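You operate a simulated robot arm through the tools that you are given. There is no shell and no other tool.

You are at the controls of a simulated robot arm. One attempt, no reset.

Task
Oil the line that the orange card names, then rub off the oil stain.
Fine: pump the card's number of strokes; use the green pad and put it back. What is to be rubbed or washed off counts as gone when no trace of it is left.

It is judged by the outcome, as a careful person would: the job done as asked, and still so three seconds after it is handed in. It fails if anything else is knocked over, pushed out of place, dropped, spilled or broken.

Robot
A 6-joint arm with a two-finger gripper, fixed in place. Base frame: the origin is on the floor under the middle of its stand, x ahead of it, y to its left, z up; the work surface is at about z = 850. Lengths are in mm, angles in degrees, forces in N, time in s.
It reaches about 1206 mm from its shoulder. Its first joint turns from -166.0 to 166.0 degrees. Payload 2.45 kg.
Tool frame: the origin (TCP) lies between the finger pads and is the grasp point; the fingertips stand 20 mm ahead of it; z points along the fingers, y is the line along which they close. The gripper opens to 140 mm; its body begins 168 mm behind the TCP.
Orientation is that of the tool frame in the base frame, as a unit quaternion [x, y, z, w]. With the fingers straight down and closing along the base's y, the tool's x points along the base's -x, its y along +y and its z along -z.

Tools
- The arm moves only by the tool servo_tool. Its argument "steps" is one flat list of numbers, 7 for each row, row after row: the finger opening in mm, from 0 to 140, then the shift along the base's x, y, z in mm, then the turn, a rotation vector about the base's x, y, z in degrees. In form: [hand, x, y, z, rx, ry, rz, hand, x, y, z, rx, ry, rz, ...]. A call has 1 to 20 rows; each row is the pose to reach, as a shift and turn from the pose commanded when the call began. Each row takes 0.2 s and may step no farther than 50 mm and 8.6 degrees from the row before; otherwise, or with a gripper value out of range, the whole call is refused. A pose out of reach is approached as far as the arm can. The call stops where the force on the tool passes 40 N (or 10 N more than at its start, if that is more) or the arm is blocked; 0.2 s more then pass. Each finger travels about 45 mm/s and halts on what it meets, pressing with about 38 N; the grip force reading is that of the motor and also rises with nothing between the fingers. The clock runs only during rows and for 0.2 s after the last one: add rows that repeat a pose to give the fingers time. The reply holds the time, the measured pose of the TCP, the force on the tool along the base axes, the opening and the grip force, in the units named above and with some noise, with the torque about the TCP (base axes, N m) and any sound that the robot's microphone picked up.
- Cameras (640 x 400 px; columns grow to the right, rows downward): "scene" is fixed at [51.2, 499.4, 1441]; the picture's right is [0.76, -0.65, 0.00], its down [-0.49, -0.57, -0.66] and it looks along [0.43, 0.50, -0.75] (base axes); focal length 214 px, centre (320, 200). "wrist" rides on the gripper at [78, 11, -209] in the tool frame; the picture's right is [-0.14, 0.99, 0.00], its down [-0.92, -0.13, -0.37] and it looks along [-0.37, -0.05, 0.93] (tool axes); focal length 280 px, centre (320, 200). There is no depth. A picture from a camera that has moved, and an enlarged one, comes with that camera's place and axes in the base frame and with its lens.
- grab_frame(camera): a new picture of that camera. No time passes.
- close_up(camera, box): a new picture of the part [left, top, right, bottom] of that camera's present view, enlarged. No time passes.
- close_job(): hands the job in; it is judged then, once.

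Places have to be worked out from the pictures, the camera data and where the tool is seen. Open the gripper and draw the arm clear of the work before you hand the job in, unless the task says otherwise.

The tools are called by a JSON object that holds its "fn" and its "kwargs". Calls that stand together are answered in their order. servo_tool: Moves the arm, as the interface text tells. Its arguments: {"type":"object","properties":{"steps":{"type":"array","items":{"type":"number"}}},"required":["steps"]} The other tools are called the same way: grab_frame (camera) takes a picture; close_up (camera, box) takes an enlarged picture of a part of a camera's view; close_job () hands the job in.

At the start:

```text
time_s: 0.0
eef_pos: [230.8, 672.3, 1257.8]
tcp_rot: [0.0, 1.0, 0.001, 0.0]
force: [0.5, 0.3, -0.2]
torque: [0.01, 0.03, -0.02]
opening: 139.9
grasp_force: 0.0
```

scene: 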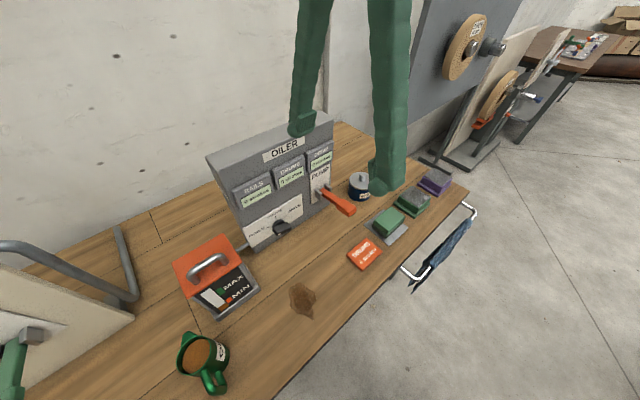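
wrist: 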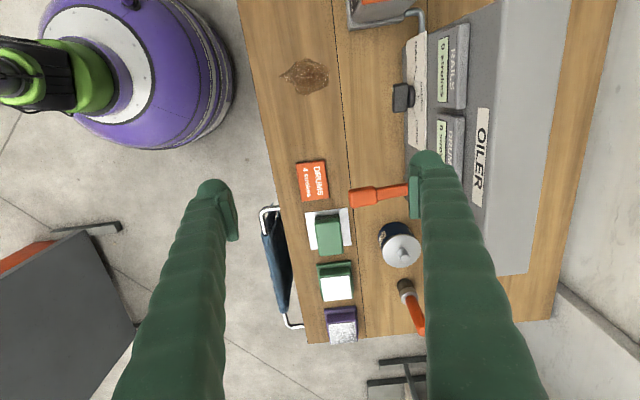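

I start by looking closely at the card, the oiler and the pads before I move anything.

{"fn": "close_up", "kwargs": {"camera": "scene", "box": [330, 220, 400, 280]}}

{"fn": "close_up", "kwargs": {"camera": "scene", "box": [200, 110, 360, 250]}}

{"fn": "close_up", "kwargs": {"camera": "scene", "box": [340, 160, 480, 260]}}

{"fn": "close_up", "kwargs": {"camera": "wrist", "box": [260, 0, 540, 200]}}

{"fn": "close_up", "kwargs": {"camera": "wrist", "box": [260, 150, 460, 350]}}

{"fn": "close_up", "kwargs": {"camera": "scene", "box": [160, 220, 340, 400]}}

```text
6.67 times, centred on (365, 250) of scene
camera zoom: at [51.2, 499.4, 1441.0], right [0.76, -0.65, 0.0], down [-0.49, -0.57, -0.66], along [0.43, 0.5, -0.75], focal length 1430 px, centre (20, -133)
```

zoom: 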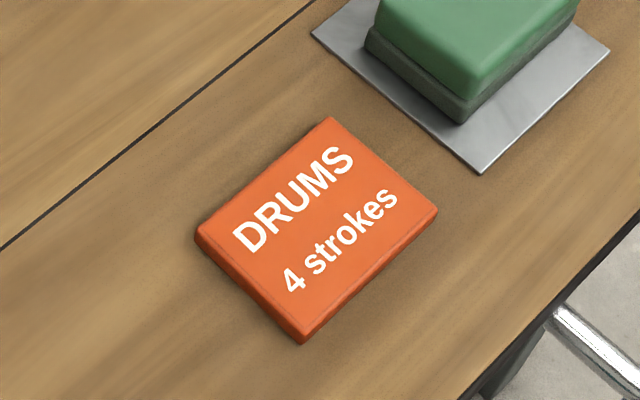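

```text
2.86 times, centred on (280, 180) of scene
camera zoom: at [51.2, 499.4, 1441.0], right [0.76, -0.65, 0.0], down [-0.49, -0.57, -0.66], along [0.43, 0.5, -0.75], focal length 613 px, centre (434, 257)
```

zoom: 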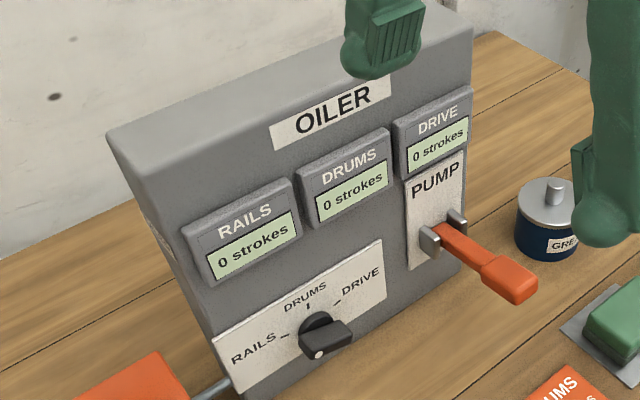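

```text
4.00 times, centred on (410, 210) of scene
camera zoom: at [51.2, 499.4, 1441.0], right [0.76, -0.65, 0.0], down [-0.49, -0.57, -0.66], along [0.43, 0.5, -0.75], focal length 858 px, centre (-40, 160)
```

zoom: 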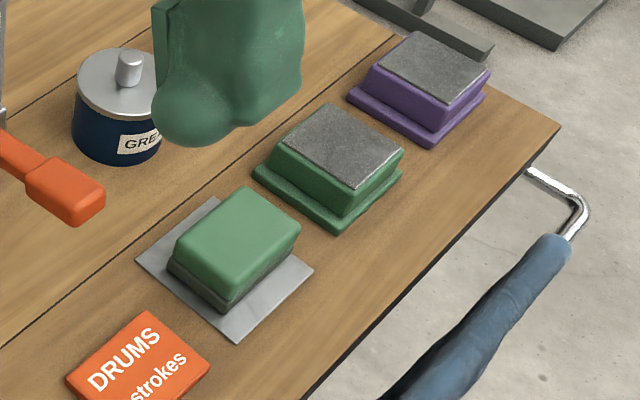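

```text
2.00 times, centred on (400, 100) of wrist
camera zoom: at [152.9, 682.3, 1466.1], right [0.14, 0.99, 0.0], down [0.92, -0.13, 0.37], along [0.37, -0.05, -0.93], focal length 561 px, centre (160, 400)
```

zoom: 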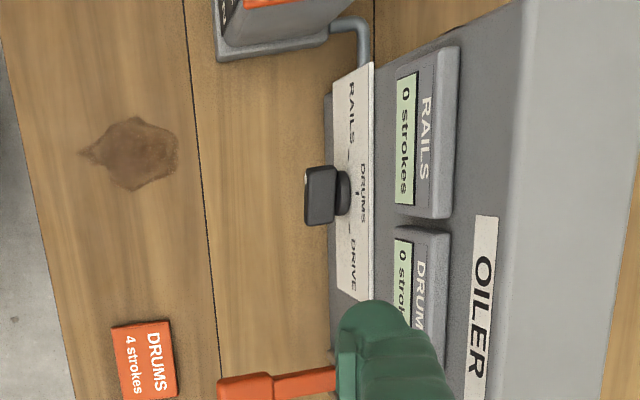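

```text
2.00 times, centred on (360, 250) of wrist
camera zoom: at [152.9, 682.3, 1466.1], right [0.14, 0.99, 0.0], down [0.92, -0.13, 0.37], along [0.37, -0.05, -0.93], focal length 561 px, centre (240, 100)
```

zoom: 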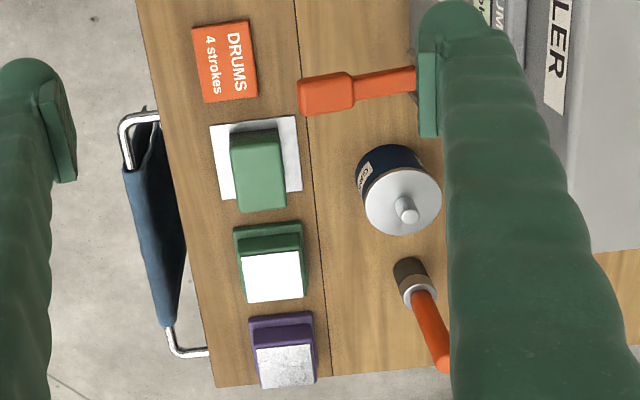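

```text
2.22 times, centred on (250, 310) of scene
camera zoom: at [51.2, 499.4, 1441.0], right [0.76, -0.65, 0.0], down [-0.49, -0.57, -0.66], along [0.43, 0.5, -0.75], focal length 477 px, centre (476, -44)
```

zoom: 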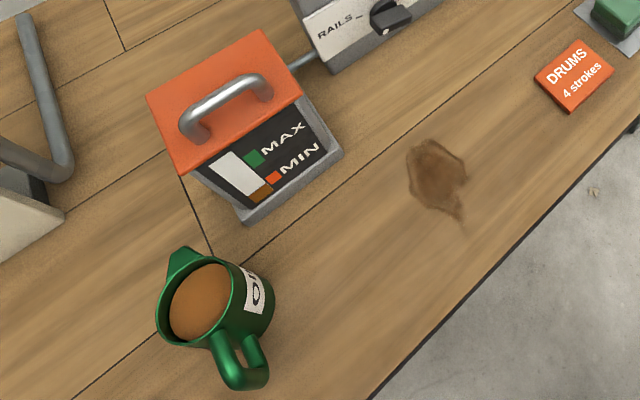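

The card reads DRUMS, 4 strokes. The tank gauge looks low, so I zoom in on it, the selector and the pads.

{"fn": "close_up", "kwargs": {"camera": "scene", "box": [185, 240, 265, 320]}}

{"fn": "close_up", "kwargs": {"camera": "scene", "box": [250, 190, 330, 240]}}

{"fn": "close_up", "kwargs": {"camera": "scene", "box": [300, 140, 380, 230]}}

{"fn": "close_up", "kwargs": {"camera": "wrist", "box": [300, 200, 380, 350]}}

{"fn": "close_up", "kwargs": {"camera": "scene", "box": [365, 165, 465, 245]}}

{"fn": "close_up", "kwargs": {"camera": "scene", "box": [160, 320, 250, 400]}}

```text
5.00 times, centred on (225, 280) of scene
camera zoom: at [51.2, 499.4, 1441.0], right [0.76, -0.65, 0.0], down [-0.49, -0.57, -0.66], along [0.43, 0.5, -0.75], focal length 1072 px, centre (795, -200)
```

zoom: 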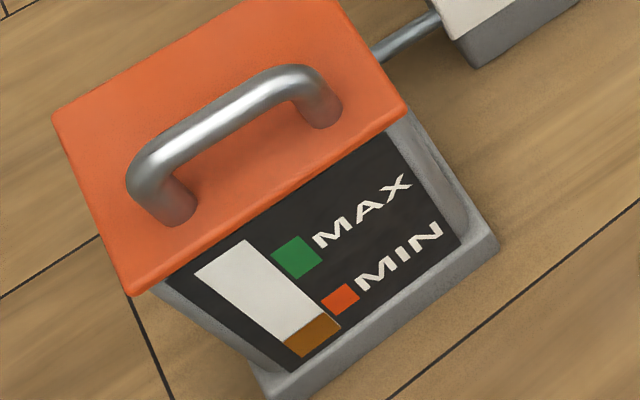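

```text
8.00 times, centred on (290, 215) of scene
camera zoom: at [51.2, 499.4, 1441.0], right [0.76, -0.65, 0.0], down [-0.49, -0.57, -0.66], along [0.43, 0.5, -0.75], focal length 1716 px, centre (560, 80)
```

zoom: 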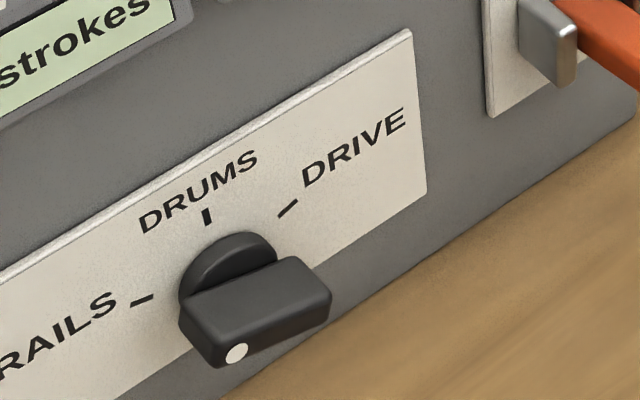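

```text
4.44 times, centred on (340, 185) of scene
camera zoom: at [51.2, 499.4, 1441.0], right [0.76, -0.65, 0.0], down [-0.49, -0.57, -0.66], along [0.43, 0.5, -0.75], focal length 953 px, centre (231, 267)
```

zoom: 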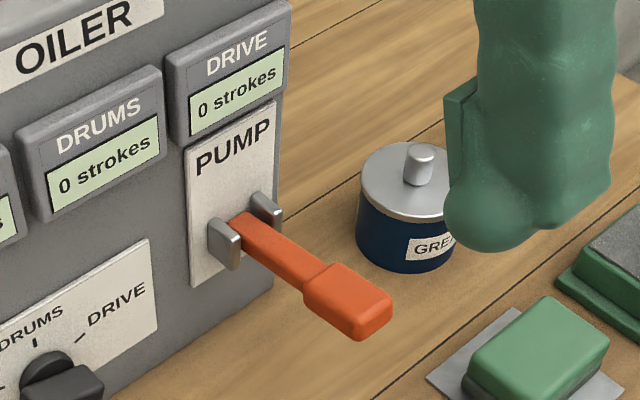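

```text
2.67 times, centred on (340, 275) of wrist
camera zoom: at [152.9, 682.3, 1466.1], right [0.14, 0.99, 0.0], down [0.92, -0.13, 0.37], along [0.37, -0.05, -0.93], focal length 748 px, centre (267, 0)
```

zoom: 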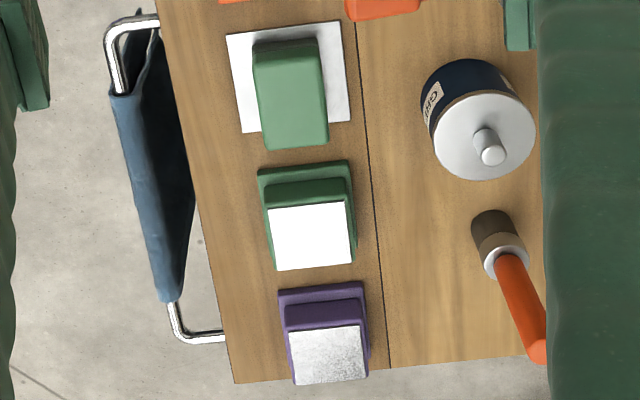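

```text
5.00 times, centred on (415, 205) of scene
camera zoom: at [51.2, 499.4, 1441.0], right [0.76, -0.65, 0.0], down [-0.49, -0.57, -0.66], along [0.43, 0.5, -0.75], focal length 1072 px, centre (-155, 175)
```

zoom: 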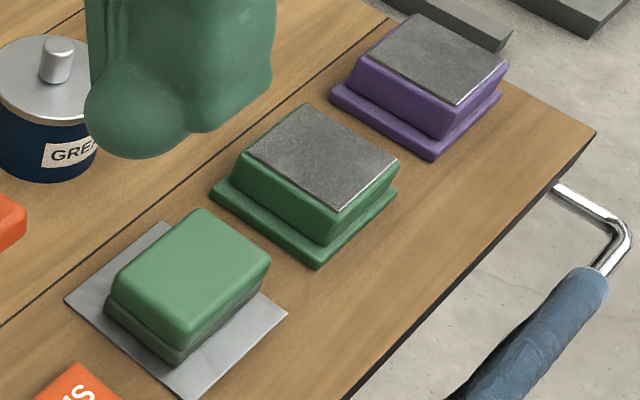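

```text
5.00 times, centred on (205, 360) of scene
camera zoom: at [51.2, 499.4, 1441.0], right [0.76, -0.65, 0.0], down [-0.49, -0.57, -0.66], along [0.43, 0.5, -0.75], focal length 1072 px, centre (895, -600)
```

zoom: 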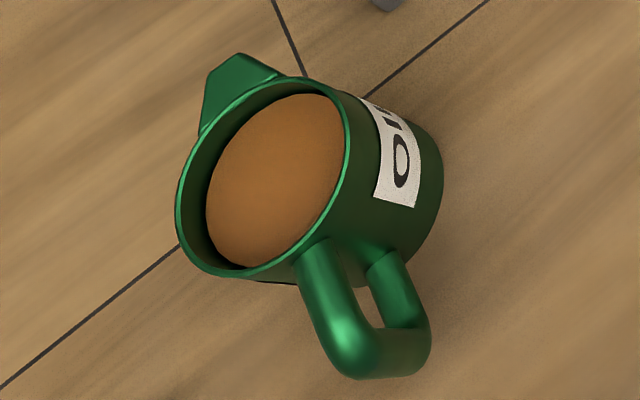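

The tank reads below MIN and the selector's dot is on the RAILS side, so the tank has to be filled and the knob turned before any pumping. I move back to look at the jug and tank with the wrist camera.

{"fn": "servo_tool", "kwargs": {"steps": [140, -42, -17, 0, 0, 0, 0, 140, -84, -34, 0, 0, 0, 0, 140, -126, -51, 0, 0, 0, 0, 140, -168, -68, 0, 0, 0, 0, 140, -210, -85, 0, 0, 0, 0, 140, -250, -100, 0, 0, 0, 0]}}

{"fn": "grab_frame", "kwargs": {"camera": "wrist"}}

{"fn": "grab_frame", "kwargs": {"camera": "scene"}}

```text
time_s: 1.4
eef_pos: [-16.4, 572.0, 1260.3]
tcp_rot: [0.001, 1.0, 0.0, 0.0]
force: [0.5, 0.3, 0.3]
torque: [-0.02, 0.06, -0.02]
opening: 139.9
grasp_force: 0.1
```

```text
taken
camera wrist: at [-94.2, 582.2, 1467.0], right [0.14, 0.99, 0.0], down [0.92, -0.13, 0.37], along [0.37, -0.05, -0.93], focal length 280 px, centre (320, 200)
```

wrist: 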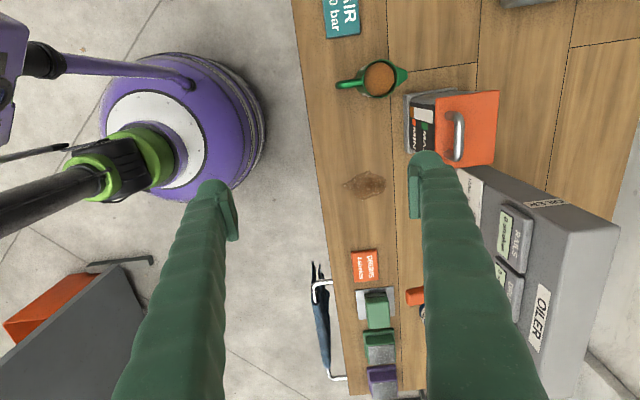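

```text
taken
```

scene: 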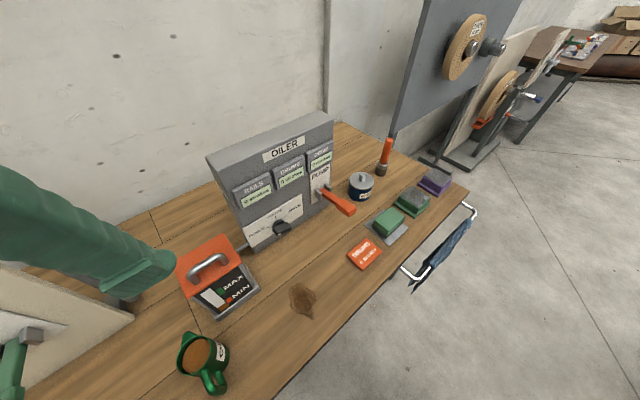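

The jug is near x -94, y 680, with the spout toward +y and the handle toward -y. I zoom in on the jug, the tank and the knob from here.

{"fn": "close_up", "kwargs": {"camera": "wrist", "box": [320, 40, 420, 120]}}

{"fn": "close_up", "kwargs": {"camera": "wrist", "box": [390, 70, 550, 180]}}

{"fn": "close_up", "kwargs": {"camera": "scene", "box": [360, 130, 460, 250]}}

{"fn": "close_up", "kwargs": {"camera": "wrist", "box": [320, 220, 440, 400]}}

```text
5.00 times, centred on (370, 80) of wrist
camera zoom: at [-94.2, 582.2, 1467.0], right [0.14, 0.99, 0.0], down [0.92, -0.13, 0.37], along [0.37, -0.05, -0.93], focal length 1402 px, centre (70, 800)
```

zoom: 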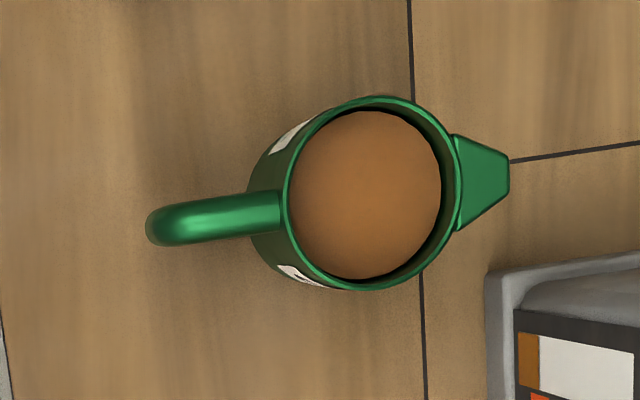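

```text
3.64 times, centred on (470, 125) of wrist
camera zoom: at [-94.2, 582.2, 1467.0], right [0.14, 0.99, 0.0], down [0.92, -0.13, 0.37], along [0.37, -0.05, -0.93], focal length 1020 px, centre (-226, 473)
```

zoom: 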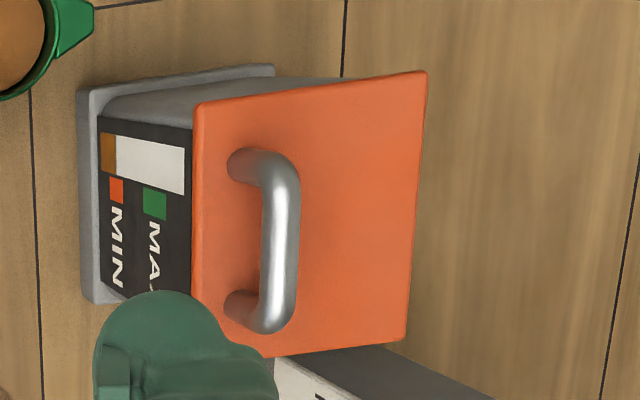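

```text
3.33 times, centred on (410, 190) of scene
camera zoom: at [51.2, 499.4, 1441.0], right [0.76, -0.65, 0.0], down [-0.49, -0.57, -0.66], along [0.43, 0.5, -0.75], focal length 715 px, centre (20, 233)
```

zoom: 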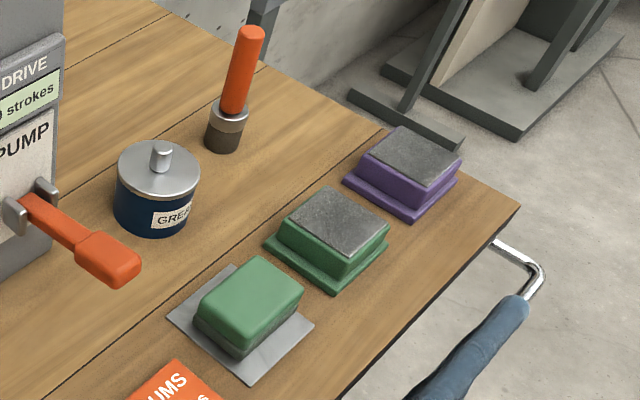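

```text
2.22 times, centred on (380, 310) of wrist
camera zoom: at [-94.2, 582.2, 1467.0], right [0.14, 0.99, 0.0], down [0.92, -0.13, 0.37], along [0.37, -0.05, -0.93], focal length 623 px, centre (187, -44)
```

zoom: 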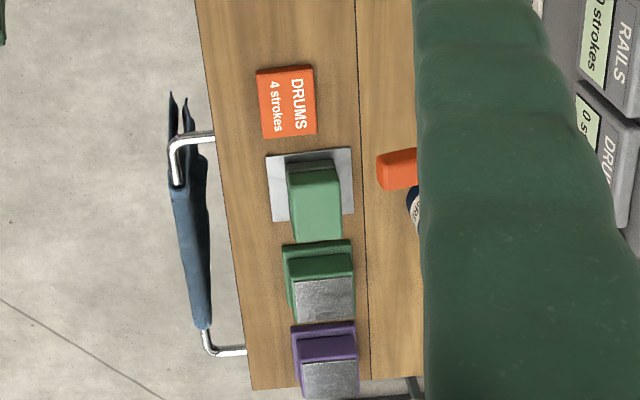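

Next I look at the pads from above to tell what the three blocks are, moving at the present height and then down a little.

{"fn": "servo_tool", "kwargs": {"steps": [140, 45, 8, 0, 0, 0, 0, 140, 90, 16, 0, 0, 0, 0, 140, 135, 24, 0, 0, 0, 0, 140, 180, 32, 0, 0, 0, 0, 140, 225, 40, 0, 0, 0, 0, 140, 270, 48, 0, 0, 0, 0, 140, 315, 56, 0, 0, 0, 0, 140, 360, 64, 0, 0, 0, 0, 140, 405, 68, 0, 0, 0, 0, 140, 450, 68, 0, 0, 0, 0, 140, 470, 68, -40, 0, 0, 0, 140, 480, 68, -85, 0, 0, 0, 140, 480, 68, -130, 0, 0, 0, 140, 480, 68, -150, 0, 0, 0]}}

{"fn": "grab_frame", "kwargs": {"camera": "wrist"}}

{"fn": "grab_frame", "kwargs": {"camera": "scene"}}

```text
time_s: 4.4
eef_pos: [461.7, 641.7, 1107.3]
tcp_rot: [0.0, 1.0, 0.0, -0.001]
force: [-0.3, -0.5, -0.4]
torque: [0.03, 0.0, 0.01]
opening: 140.2
grasp_force: 0.0
```

```text
taken
camera wrist: at [383.7, 651.5, 1314.2], right [0.14, 0.99, 0.0], down [0.92, -0.13, 0.37], along [0.37, -0.05, -0.93], focal length 280 px, centre (320, 200)
```

wrist: 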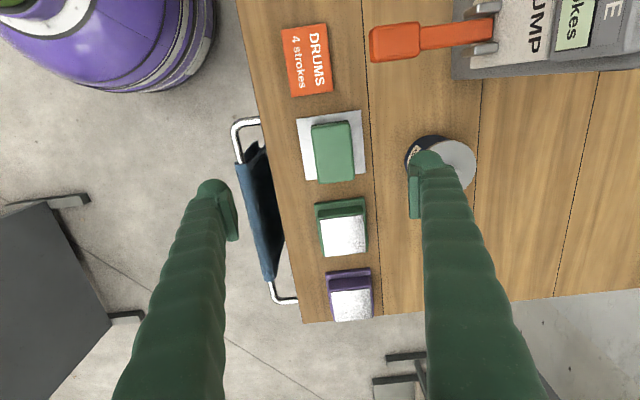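

```text
taken
```

scene: 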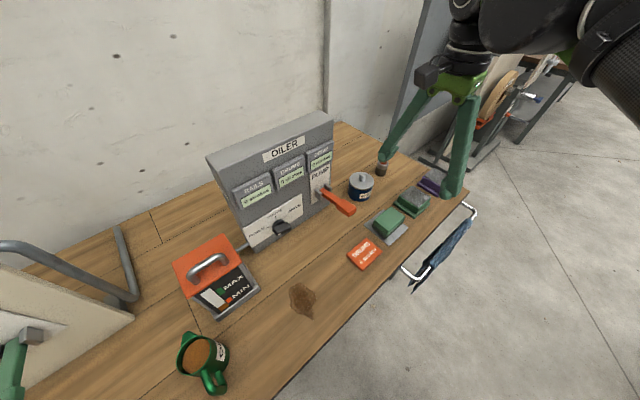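

{"fn": "close_up", "kwargs": {"camera": "wrist", "box": [270, 90, 400, 210]}}

{"fn": "close_up", "kwargs": {"camera": "wrist", "box": [290, 180, 410, 330]}}

{"fn": "close_up", "kwargs": {"camera": "wrist", "box": [260, 0, 600, 120]}}

```text
3.33 times, centred on (335, 150) of wrist
camera zoom: at [383.7, 651.5, 1314.2], right [0.14, 0.99, 0.0], down [0.92, -0.13, 0.37], along [0.37, -0.05, -0.93], focal length 935 px, centre (270, 367)
```

zoom: 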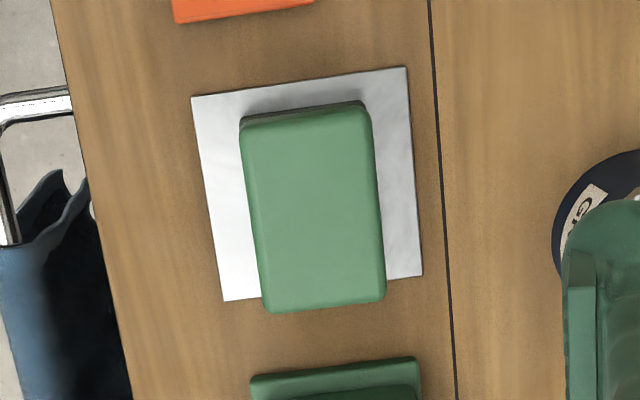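

```text
2.67 times, centred on (350, 255) of wrist
camera zoom: at [383.7, 651.5, 1314.2], right [0.14, 0.99, 0.0], down [0.92, -0.13, 0.37], along [0.37, -0.05, -0.93], focal length 748 px, centre (240, 53)
```

zoom: 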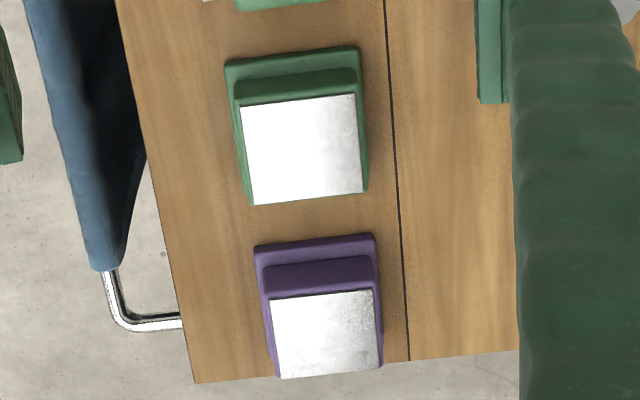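

```text
1.88 times, centred on (430, 60) of wrist
camera zoom: at [383.7, 651.5, 1314.2], right [0.14, 0.99, 0.0], down [0.92, -0.13, 0.37], along [0.37, -0.05, -0.93], focal length 528 px, centre (113, 464)
```

zoom: 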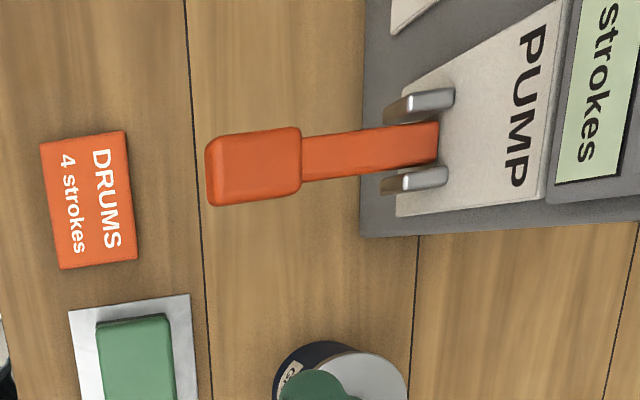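

Two blocks (green and purple) have a flange and metallic grey tops, while the light green one sits on a plate. I tilt the tool and look from the front side to tell what they really are.

{"fn": "servo_tool", "kwargs": {"steps": [140, 6, -20, 0, 7.5, 0, 0, 140, 12, -45, 0, 15, 0, 0, 140, 20, -70, -10, 22.5, 0, 0, 140, 28, -90, -25, 30, 0, 0, 140, 36, -110, -45, 37.5, 0, 0, 140, 44, -130, -70, 45, 0, 0, 140, 50, -150, -90, 52.5, 0, 0, 140, 56, -160, -110, 60, 0, 0]}}

{"fn": "grab_frame", "kwargs": {"camera": "wrist"}}

```text
time_s: 6.2
eef_pos: [518.0, 479.2, 997.6]
tcp_rot: [0.0, 0.865, 0.501, 0.0]
force: [-0.1, 0.1, 0.2]
torque: [0.01, 0.0, -0.01]
opening: 139.9
grasp_force: 0.0
```

```text
taken
camera wrist: at [439.6, 303.8, 1109.1], right [0.14, 0.49, 0.86], down [0.92, -0.38, 0.07], along [0.37, 0.78, -0.51], focal length 280 px, centre (320, 200)
```

wrist: 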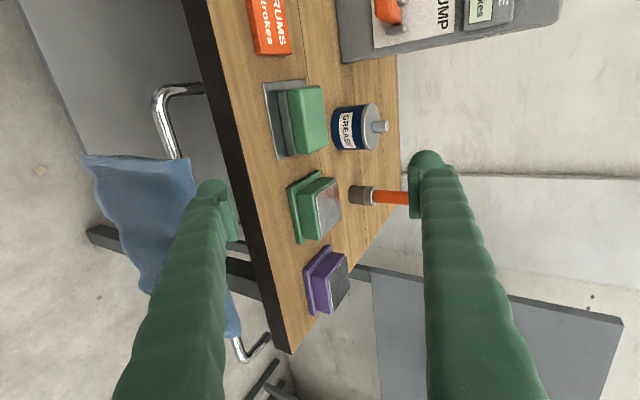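

{"fn": "close_up", "kwargs": {"camera": "wrist", "box": [255, 70, 345, 170]}}

{"fn": "close_up", "kwargs": {"camera": "wrist", "box": [275, 160, 355, 260]}}

{"fn": "close_up", "kwargs": {"camera": "wrist", "box": [290, 235, 360, 325]}}

{"fn": "close_up", "kwargs": {"camera": "wrist", "box": [320, 0, 560, 80]}}

```text
4.00 times, centred on (300, 120) of wrist
camera zoom: at [439.6, 303.8, 1109.1], right [0.14, 0.49, 0.86], down [0.92, -0.38, 0.07], along [0.37, 0.78, -0.51], focal length 1122 px, centre (400, 520)
```

zoom: 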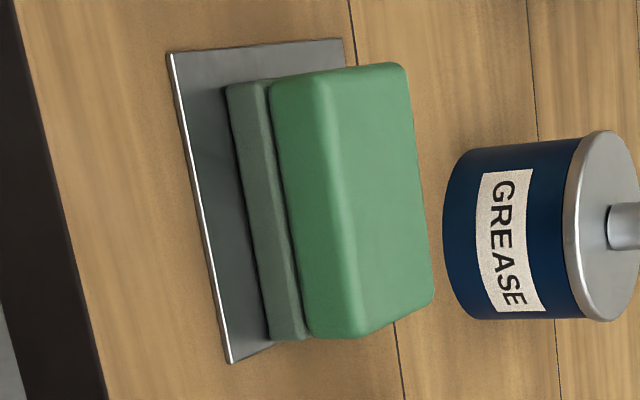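

```text
4.00 times, centred on (315, 210) of wrist
camera zoom: at [439.6, 303.8, 1109.1], right [0.14, 0.49, 0.86], down [0.92, -0.38, 0.07], along [0.37, 0.78, -0.51], focal length 1122 px, centre (340, 160)
```

zoom: 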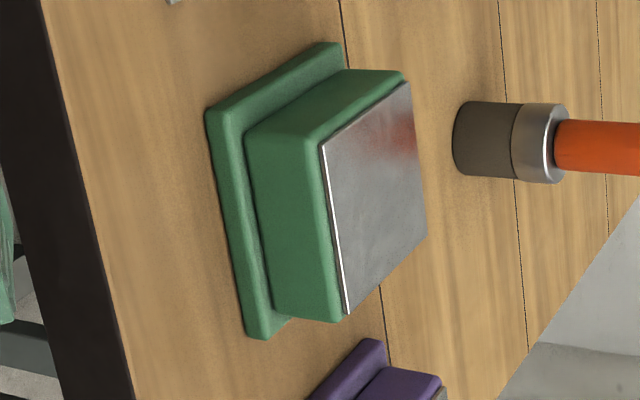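

```text
4.44 times, centred on (325, 280) of wrist
camera zoom: at [439.6, 303.8, 1109.1], right [0.14, 0.49, 0.86], down [0.92, -0.38, 0.07], along [0.37, 0.78, -0.51], focal length 1246 px, centre (298, -156)
```

zoom: 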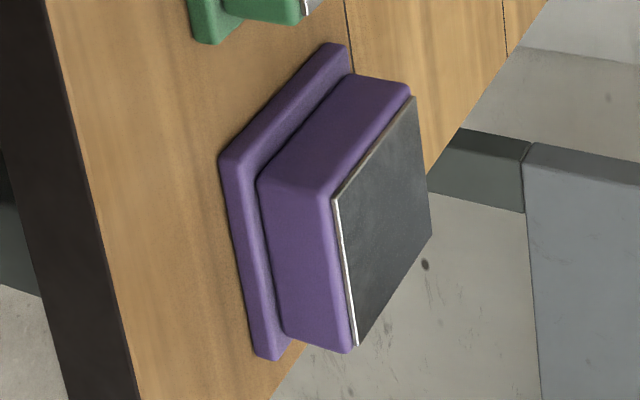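

```text
2.67 times, centred on (440, 40) of wrist
camera zoom: at [439.6, 303.8, 1109.1], right [0.14, 0.49, 0.86], down [0.92, -0.38, 0.07], along [0.37, 0.78, -0.51], focal length 748 px, centre (0, 627)
```

zoom: 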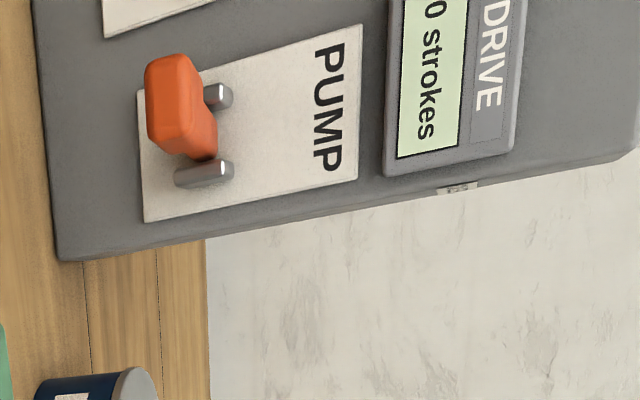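

The light green block with a felt sole on a steel plate is clearly the green pad; the other two are solid blocks with metal faces. Now I swing over to view the tank and jug from the front, staying in front of the table edge.

{"fn": "servo_tool", "kwargs": {"steps": [140, -45, 0, 5, 1, 0, 0, 140, -90, 0, 10, 2, 0, 0, 140, -135, 0, 15, 3, 0, 0, 140, -180, 0, 20, 4, 0, 0, 140, -225, 0, 25, 5, 0, 0, 140, -270, 0, 30, 6, 0, 0, 140, -315, 0, 35, 7, 0, 0, 140, -360, 0, 40, 8, 0, 0, 140, -405, 0, 45, 9, 0, 0, 140, -450, 0, 50, 10, 0, 0, 140, -495, 0, 55, 10, 0, 0, 140, -540, 20, 60, 10, 0, 0, 140, -585, 40, 63, 10, 0, 0, 140, -624, 60, 63, 10, 0, 0]}}

{"fn": "grab_frame", "kwargs": {"camera": "wrist"}}

{"fn": "grab_frame", "kwargs": {"camera": "scene"}}

```text
time_s: 9.4
eef_pos: [7.1, 556.8, 1076.2]
tcp_rot: [0.087, 0.815, 0.57, 0.06]
force: [-1.0, -0.3, 0.0]
torque: [-0.02, -0.05, -0.03]
opening: 139.8
grasp_force: 0.1
stopped in row 14: the arm was blocked; the commanded pose is now the measured one
```

```text
taken
camera wrist: at [-109.3, 384.6, 1156.8], right [0.21, 0.3, 0.93], down [0.82, -0.57, 0.0], along [0.54, 0.76, -0.37], focal length 280 px, centre (320, 200)
```

wrist: 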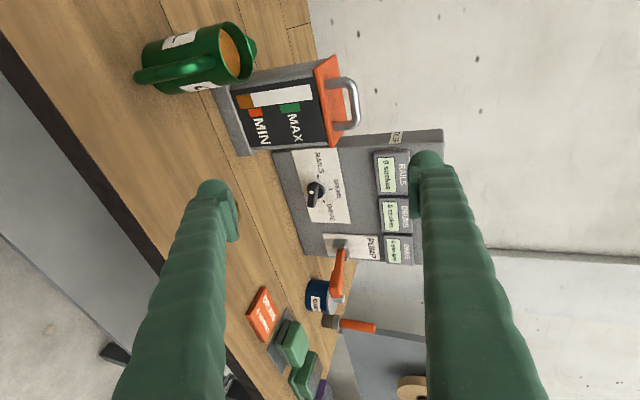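

```text
taken
```

scene: 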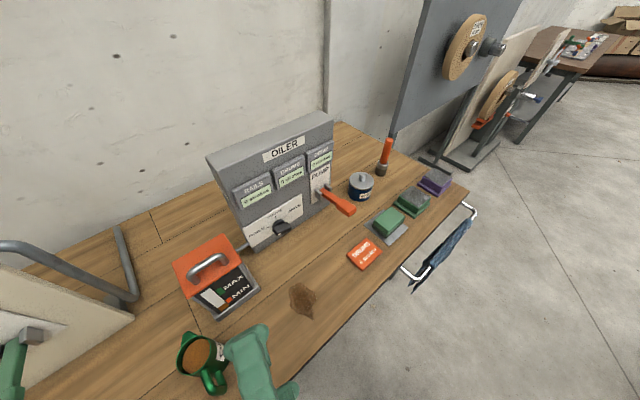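

The arm stopped short there because that folded-in pose is out of its range, but nothing was touched. The view is useful, so I zoom in on the tank, knob and jug.

{"fn": "close_up", "kwargs": {"camera": "wrist", "box": [210, 40, 370, 170]}}

{"fn": "close_up", "kwargs": {"camera": "wrist", "box": [120, 10, 280, 110]}}

{"fn": "close_up", "kwargs": {"camera": "wrist", "box": [270, 130, 430, 300]}}

{"fn": "close_up", "kwargs": {"camera": "wrist", "box": [280, 140, 360, 240]}}

```text
3.08 times, centred on (290, 105) of wrist
camera zoom: at [-109.3, 384.6, 1156.8], right [0.21, 0.3, 0.93], down [0.82, -0.57, 0.0], along [0.54, 0.76, -0.37], focal length 863 px, centre (412, 492)
```

zoom: 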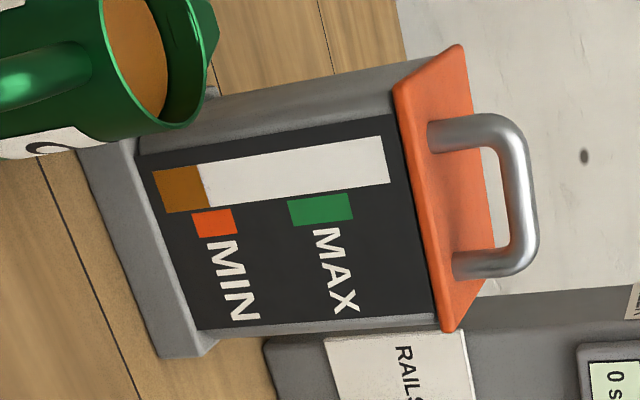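

```text
4.00 times, centred on (200, 60) of wrist
camera zoom: at [-109.3, 384.6, 1156.8], right [0.21, 0.3, 0.93], down [0.82, -0.57, 0.0], along [0.54, 0.76, -0.37], focal length 1122 px, centre (800, 760)
```

zoom: 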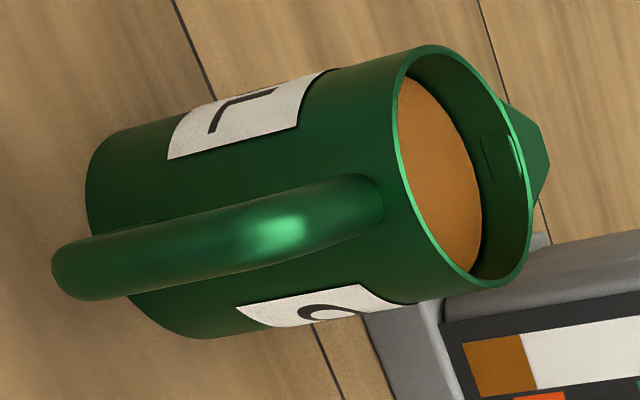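

```text
2.35 times, centred on (350, 215) of wrist
camera zoom: at [-109.3, 384.6, 1156.8], right [0.21, 0.3, 0.93], down [0.82, -0.57, 0.0], along [0.54, 0.76, -0.37], focal length 660 px, centre (249, 165)
```

zoom: 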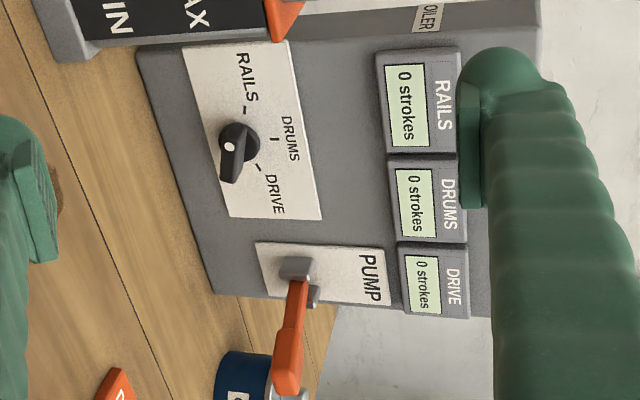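

```text
4.00 times, centred on (320, 190) of wrist
camera zoom: at [-109.3, 384.6, 1156.8], right [0.21, 0.3, 0.93], down [0.82, -0.57, 0.0], along [0.54, 0.76, -0.37], focal length 1122 px, centre (320, 240)
```

zoom: 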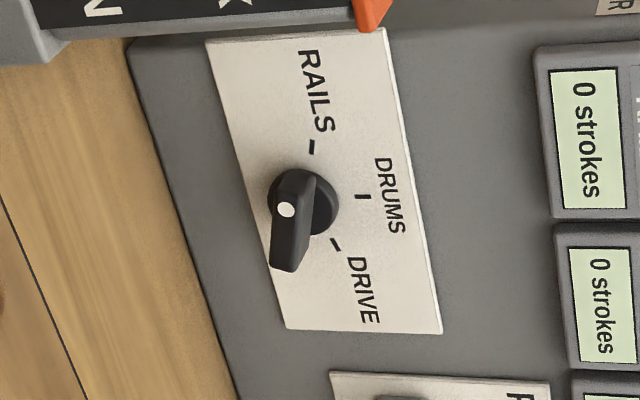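

I return the tool to pointing straight down and raise it, then look down on the tank lid from close above to see how it sits.

{"fn": "servo_tool", "kwargs": {"steps": [140, 0, 0, 20, -7.7, 0.8, 1.2, 140, -5, 0, 40, -15.5, 1.6, 2.4, 140, -10, 0, 60, -23.2, 2.4, 3.5, 140, -20, 0, 80, -31, 3.2, 4.7, 140, -30, 0, 90, -38.7, 4.1, 5.9, 140, -40, 0, 90, -46.4, 4.9, 7.1, 140, -50, 0, 90, -54.1, 5.7, 8.2, 140, -60, 10, 90, -61.9, 6.5, 9.4, 140, -67, 30, 90, -69.6, 7.3, 10.6, 140, -67, 75, 90, -69.6, 7.3, 10.6, 140, -67, 120, 90, -69.6, 7.3, 10.6, 140, -67, 165, 90, -69.6, 7.3, 10.6, 140, -67, 205, 90, -69.6, 7.3, 10.6, 140, -67, 223, 90, -69.6, 7.3, 10.6]}}

{"fn": "grab_frame", "kwargs": {"camera": "wrist"}}

{"fn": "grab_frame", "kwargs": {"camera": "scene"}}

```text
time_s: 12.4
eef_pos: [-66.0, 782.6, 1164.8]
tcp_rot: [-0.002, 1.0, 0.002, -0.004]
force: [0.0, 0.0, 0.4]
torque: [0.06, 0.02, -0.01]
opening: 139.8
grasp_force: 0.0
```

```text
taken
camera wrist: at [-141.8, 791.5, 1373.4], right [0.13, 0.99, 0.0], down [0.92, -0.13, 0.36], along [0.36, -0.05, -0.93], focal length 280 px, centre (320, 200)
```

wrist: 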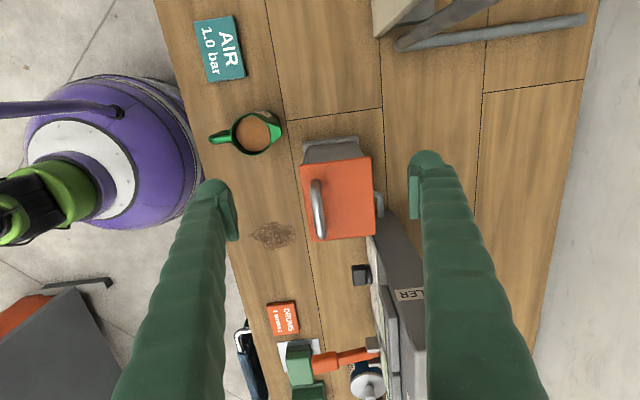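

```text
taken
```

scene: 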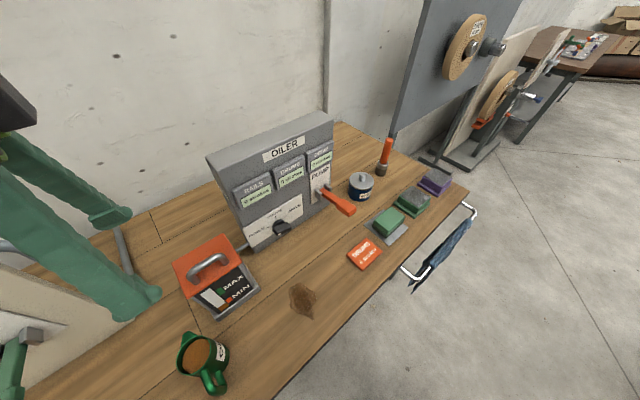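

{"fn": "close_up", "kwargs": {"camera": "wrist", "box": [280, 120, 400, 250]}}

{"fn": "close_up", "kwargs": {"camera": "wrist", "box": [195, 95, 295, 165]}}

{"fn": "close_up", "kwargs": {"camera": "wrist", "box": [300, 240, 430, 400]}}

```text
3.08 times, centred on (340, 185) of wrist
camera zoom: at [-141.8, 791.5, 1373.4], right [0.13, 0.99, 0.0], down [0.92, -0.13, 0.36], along [0.36, -0.05, -0.93], focal length 863 px, centre (258, 246)
```

zoom: 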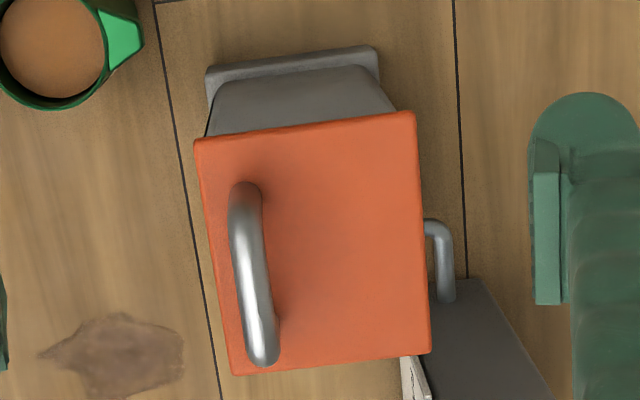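

```text
5.71 times, centred on (245, 130) of wrist
camera zoom: at [-141.8, 791.5, 1373.4], right [0.13, 0.99, 0.0], down [0.92, -0.13, 0.36], along [0.36, -0.05, -0.93], focal length 1602 px, centre (749, 600)
```

zoom: 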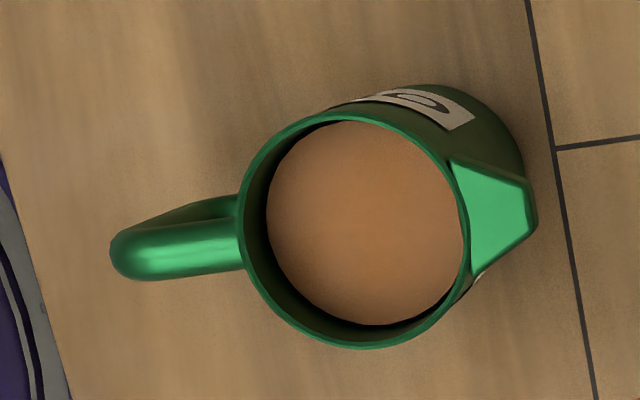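

```text
2.50 times, centred on (365, 320) of wrist
camera zoom: at [-141.8, 791.5, 1373.4], right [0.13, 0.99, 0.0], down [0.92, -0.13, 0.36], along [0.36, -0.05, -0.93], focal length 701 px, centre (208, -100)
```

zoom: 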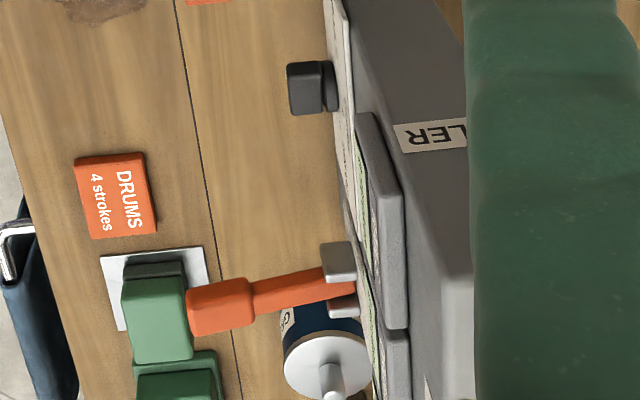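

The handle sits near the lid's front edge, which points to a lid hinged at the back. I zoom harder on the gauge to read the level against MIN, and on the lid's rear edge.

{"fn": "close_up", "kwargs": {"camera": "scene", "box": [205, 275, 250, 317]}}

{"fn": "close_up", "kwargs": {"camera": "scene", "box": [165, 225, 255, 285]}}

{"fn": "close_up", "kwargs": {"camera": "wrist", "box": [340, 140, 400, 240]}}

```text
9.52 times, centred on (228, 296) of scene
camera zoom: at [51.2, 499.4, 1441.0], right [0.76, -0.65, 0.0], down [-0.49, -0.57, -0.66], along [0.43, 0.5, -0.75], focal length 2043 px, centre (1201, -714)
```

zoom: 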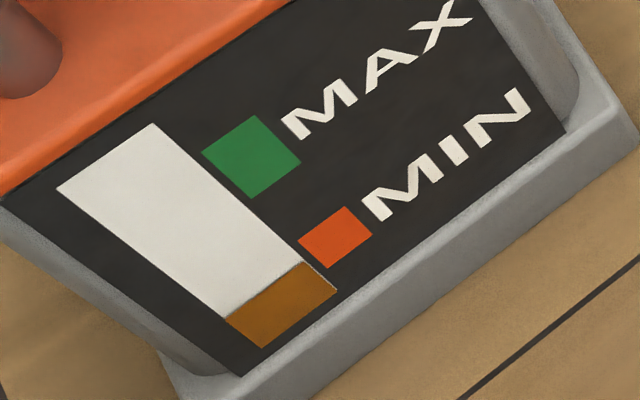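

```text
6.67 times, centred on (210, 255) of scene
camera zoom: at [51.2, 499.4, 1441.0], right [0.76, -0.65, 0.0], down [-0.49, -0.57, -0.66], along [0.43, 0.5, -0.75], focal length 1430 px, centre (1053, -167)
```

zoom: 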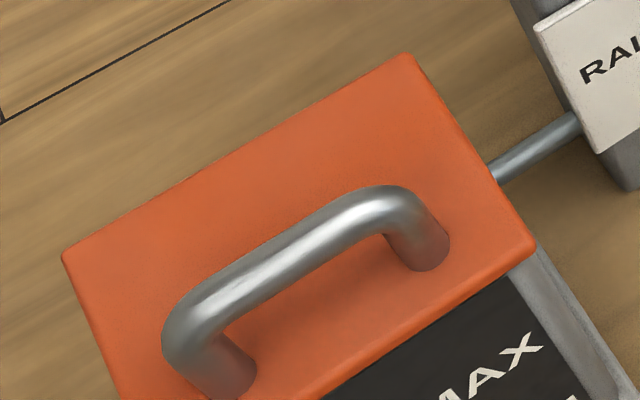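

```text
4.00 times, centred on (370, 190) of wrist
camera zoom: at [-141.8, 791.5, 1373.4], right [0.13, 0.99, 0.0], down [0.92, -0.13, 0.36], along [0.36, -0.05, -0.93], focal length 1122 px, centre (120, 240)
```

zoom: 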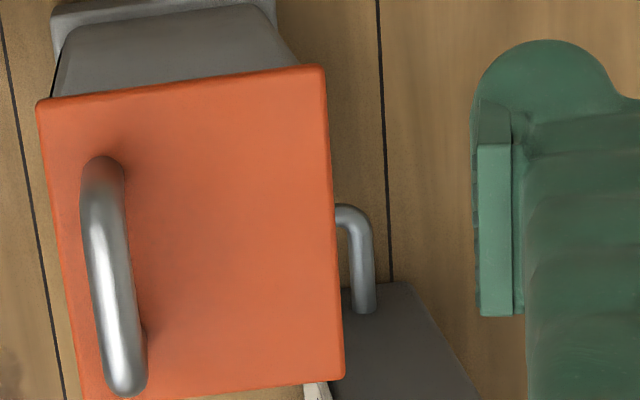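

The level sits right at the MIN mark rather than clearly below, so I will set the selector and test one stroke before deciding on refilling. First I go in front of the knob with the tool horizontal and fingers partly closed.

{"fn": "servo_tool", "kwargs": {"steps": [100, 0, -45, 0, 0, 0, 0, 60, 0, -90, 0, 0, 0, 0, 50, 20, -135, 0, 8, 0, 0, 50, 45, -175, 0, 16, 0, 0, 50, 85, -200, 0, 24, 0, 0, 50, 125, -210, -10, 32, 0, 0, 50, 165, -215, -30, 40, 0, 0, 50, 200, -215, -60, 48, 0, 0, 50, 230, -215, -95, 56, 0, 0, 50, 248, -215, -130, 64, 0, 0, 50, 252, -215, -165, 72, 0, 0, 50, 252, -210, -195, 80, 0, 0, 50, 252, -200, -215, 88, 0, 0, 50, 252, -190, -225, 90, 0, 0]}}

{"fn": "grab_frame", "kwargs": {"camera": "wrist"}}

{"fn": "grab_frame", "kwargs": {"camera": "scene"}}

```text
time_s: 15.4
eef_pos: [185.3, 589.5, 940.4]
tcp_rot: [-0.003, 0.706, 0.708, -0.001]
force: [-0.9, 0.0, -0.4]
torque: [0.0, 0.0, -0.02]
opening: 50.1
grasp_force: 0.1
```

```text
taken
camera wrist: at [109.2, 380.0, 949.2], right [0.13, 0.0, 0.99], down [0.92, -0.36, -0.13], along [0.36, 0.93, -0.05], focal length 280 px, centre (320, 200)
```

wrist: 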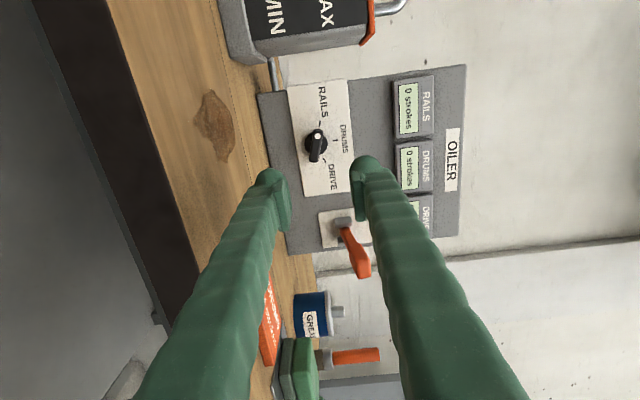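

```text
taken
```

scene: 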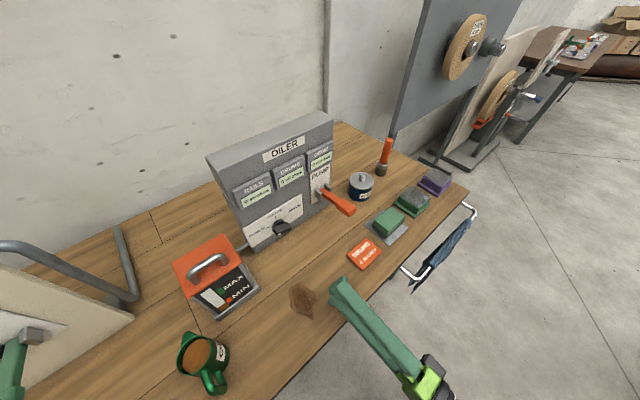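

{"fn": "close_up", "kwargs": {"camera": "wrist", "box": [285, 75, 365, 205]}}

{"fn": "close_up", "kwargs": {"camera": "wrist", "box": [210, 0, 420, 90]}}

{"fn": "close_up", "kwargs": {"camera": "wrist", "box": [300, 190, 400, 290]}}

```text
3.08 times, centred on (325, 140) of wrist
camera zoom: at [109.2, 380.0, 949.2], right [0.13, 0.0, 0.99], down [0.92, -0.36, -0.13], along [0.36, 0.93, -0.05], focal length 863 px, centre (305, 385)
```

zoom: 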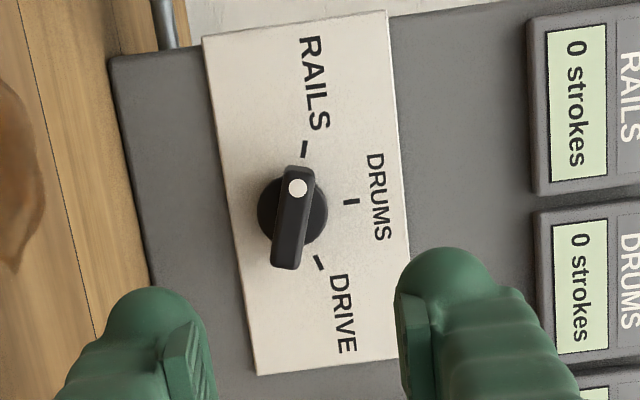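

```text
3.05 times, centred on (315, 45) of wrist
camera zoom: at [109.2, 380.0, 949.2], right [0.13, 0.0, 0.99], down [0.92, -0.36, -0.13], along [0.36, 0.93, -0.05], focal length 854 px, centre (335, 672)
```

zoom: 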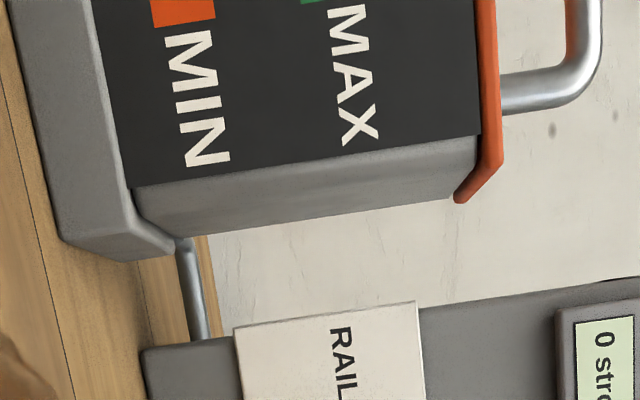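

```text
4.00 times, centred on (350, 240) of wrist
camera zoom: at [109.2, 380.0, 949.2], right [0.13, 0.0, 0.99], down [0.92, -0.36, -0.13], along [0.36, 0.93, -0.05], focal length 1122 px, centre (200, 40)
```

zoom: 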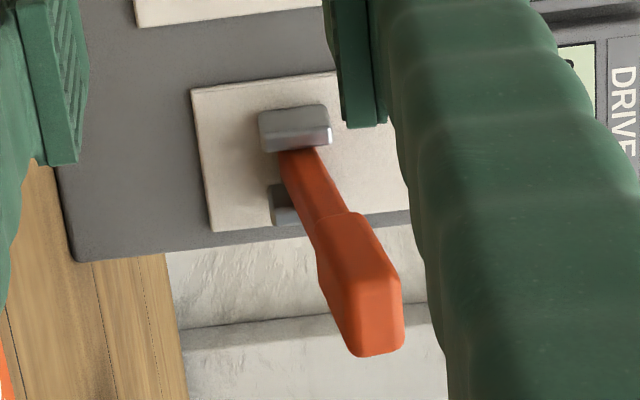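

The selector points at RAILS; the knob's axis is about x 186, z 932, with the bar about 19° off level and DRUMS about 71° clockwise. I roll the tool to match the bar and approach part way.

{"fn": "servo_tool", "kwargs": {"steps": [50, 0, 30, -3, 0, 6.3, 0, 50, 0, 70, -6, 0, 12.6, 0, 50, 0.5, 110, -8, 0, 19, 0, 50, 0.5, 150, -8, 0, 19, 0]}}

{"fn": "grab_frame", "kwargs": {"camera": "wrist"}}

{"fn": "close_up", "kwargs": {"camera": "scene", "box": [240, 180, 400, 300]}}

```text
time_s: 16.4
eef_pos: [186.9, 742.5, 934.5]
tcp_rot: [0.114, 0.696, 0.699, -0.118]
force: [-0.6, 0.1, -0.1]
torque: [-0.04, 0.05, -0.02]
opening: 50.1
grasp_force: 0.0
```

```text
taken
camera wrist: at [117.0, 533.0, 968.3], right [0.45, 0.0, 0.89], down [0.83, -0.36, -0.42], along [0.32, 0.93, -0.16], focal length 280 px, centre (320, 200)
```

wrist: 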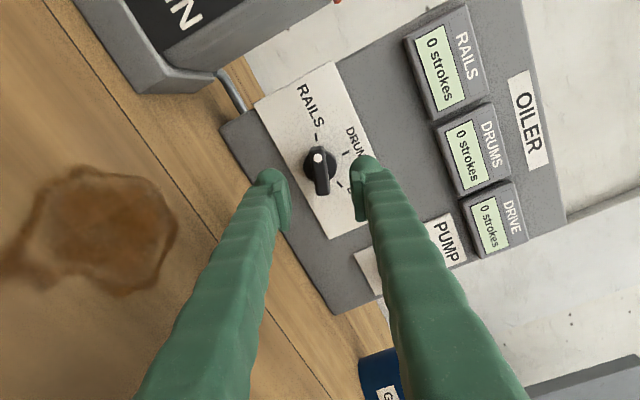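

```text
3.33 times, centred on (320, 240) of scene
camera zoom: at [51.2, 499.4, 1441.0], right [0.76, -0.65, 0.0], down [-0.49, -0.57, -0.66], along [0.43, 0.5, -0.75], focal length 715 px, centre (320, 67)
```

zoom: 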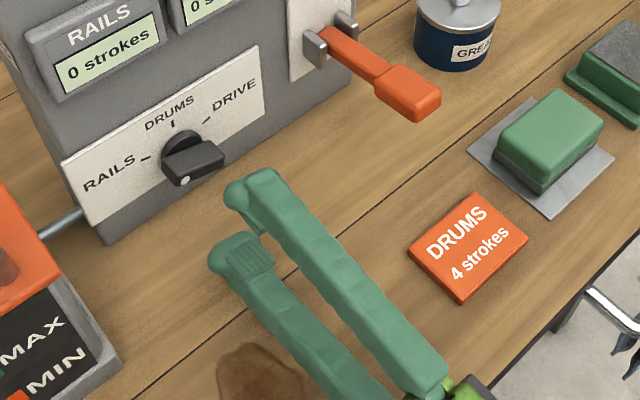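

The bar lies exactly on the tool axis, about 65 mm ahead. I advance 56 mm with the fingers straddling it.

{"fn": "servo_tool", "kwargs": {"steps": [50, 0, 20, 0, 0, 0, 0, 50, 0, 40, 0, 0, 0, 0, 50, 0, 50, 0, 0, 0, 0, 50, 0, 56, 0, 0, 0, 0]}}

{"fn": "grab_frame", "kwargs": {"camera": "wrist"}}

{"fn": "close_up", "kwargs": {"camera": "scene", "box": [250, 190, 330, 260]}}

```text
time_s: 17.4
eef_pos: [188.6, 797.2, 935.7]
tcp_rot: [0.113, 0.696, 0.699, -0.117]
force: [0.2, 0.5, 0.0]
torque: [0.0, -0.02, -0.02]
opening: 50.0
grasp_force: 0.1
```

```text
taken
camera wrist: at [118.9, 587.4, 968.6], right [0.45, 0.0, 0.89], down [0.83, -0.36, -0.42], along [0.32, 0.93, -0.16], focal length 280 px, centre (320, 200)
```

wrist: 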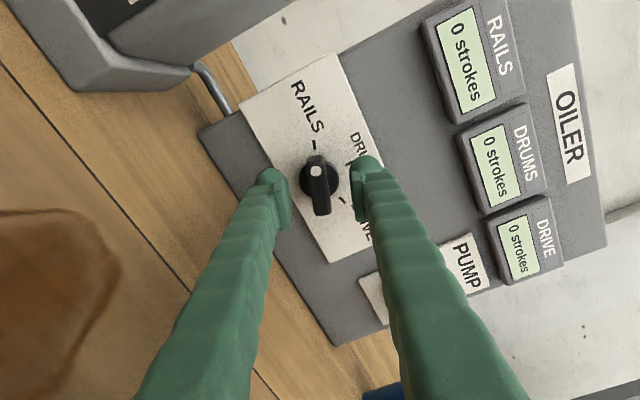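

```text
5.71 times, centred on (290, 225) of scene
camera zoom: at [51.2, 499.4, 1441.0], right [0.76, -0.65, 0.0], down [-0.49, -0.57, -0.66], along [0.43, 0.5, -0.75], focal length 1226 px, centre (491, 57)
```

zoom: 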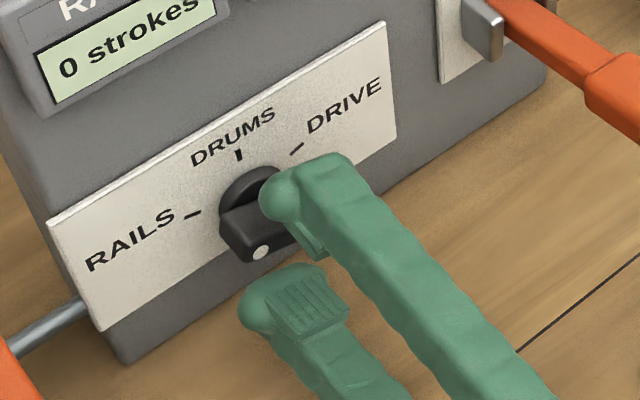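

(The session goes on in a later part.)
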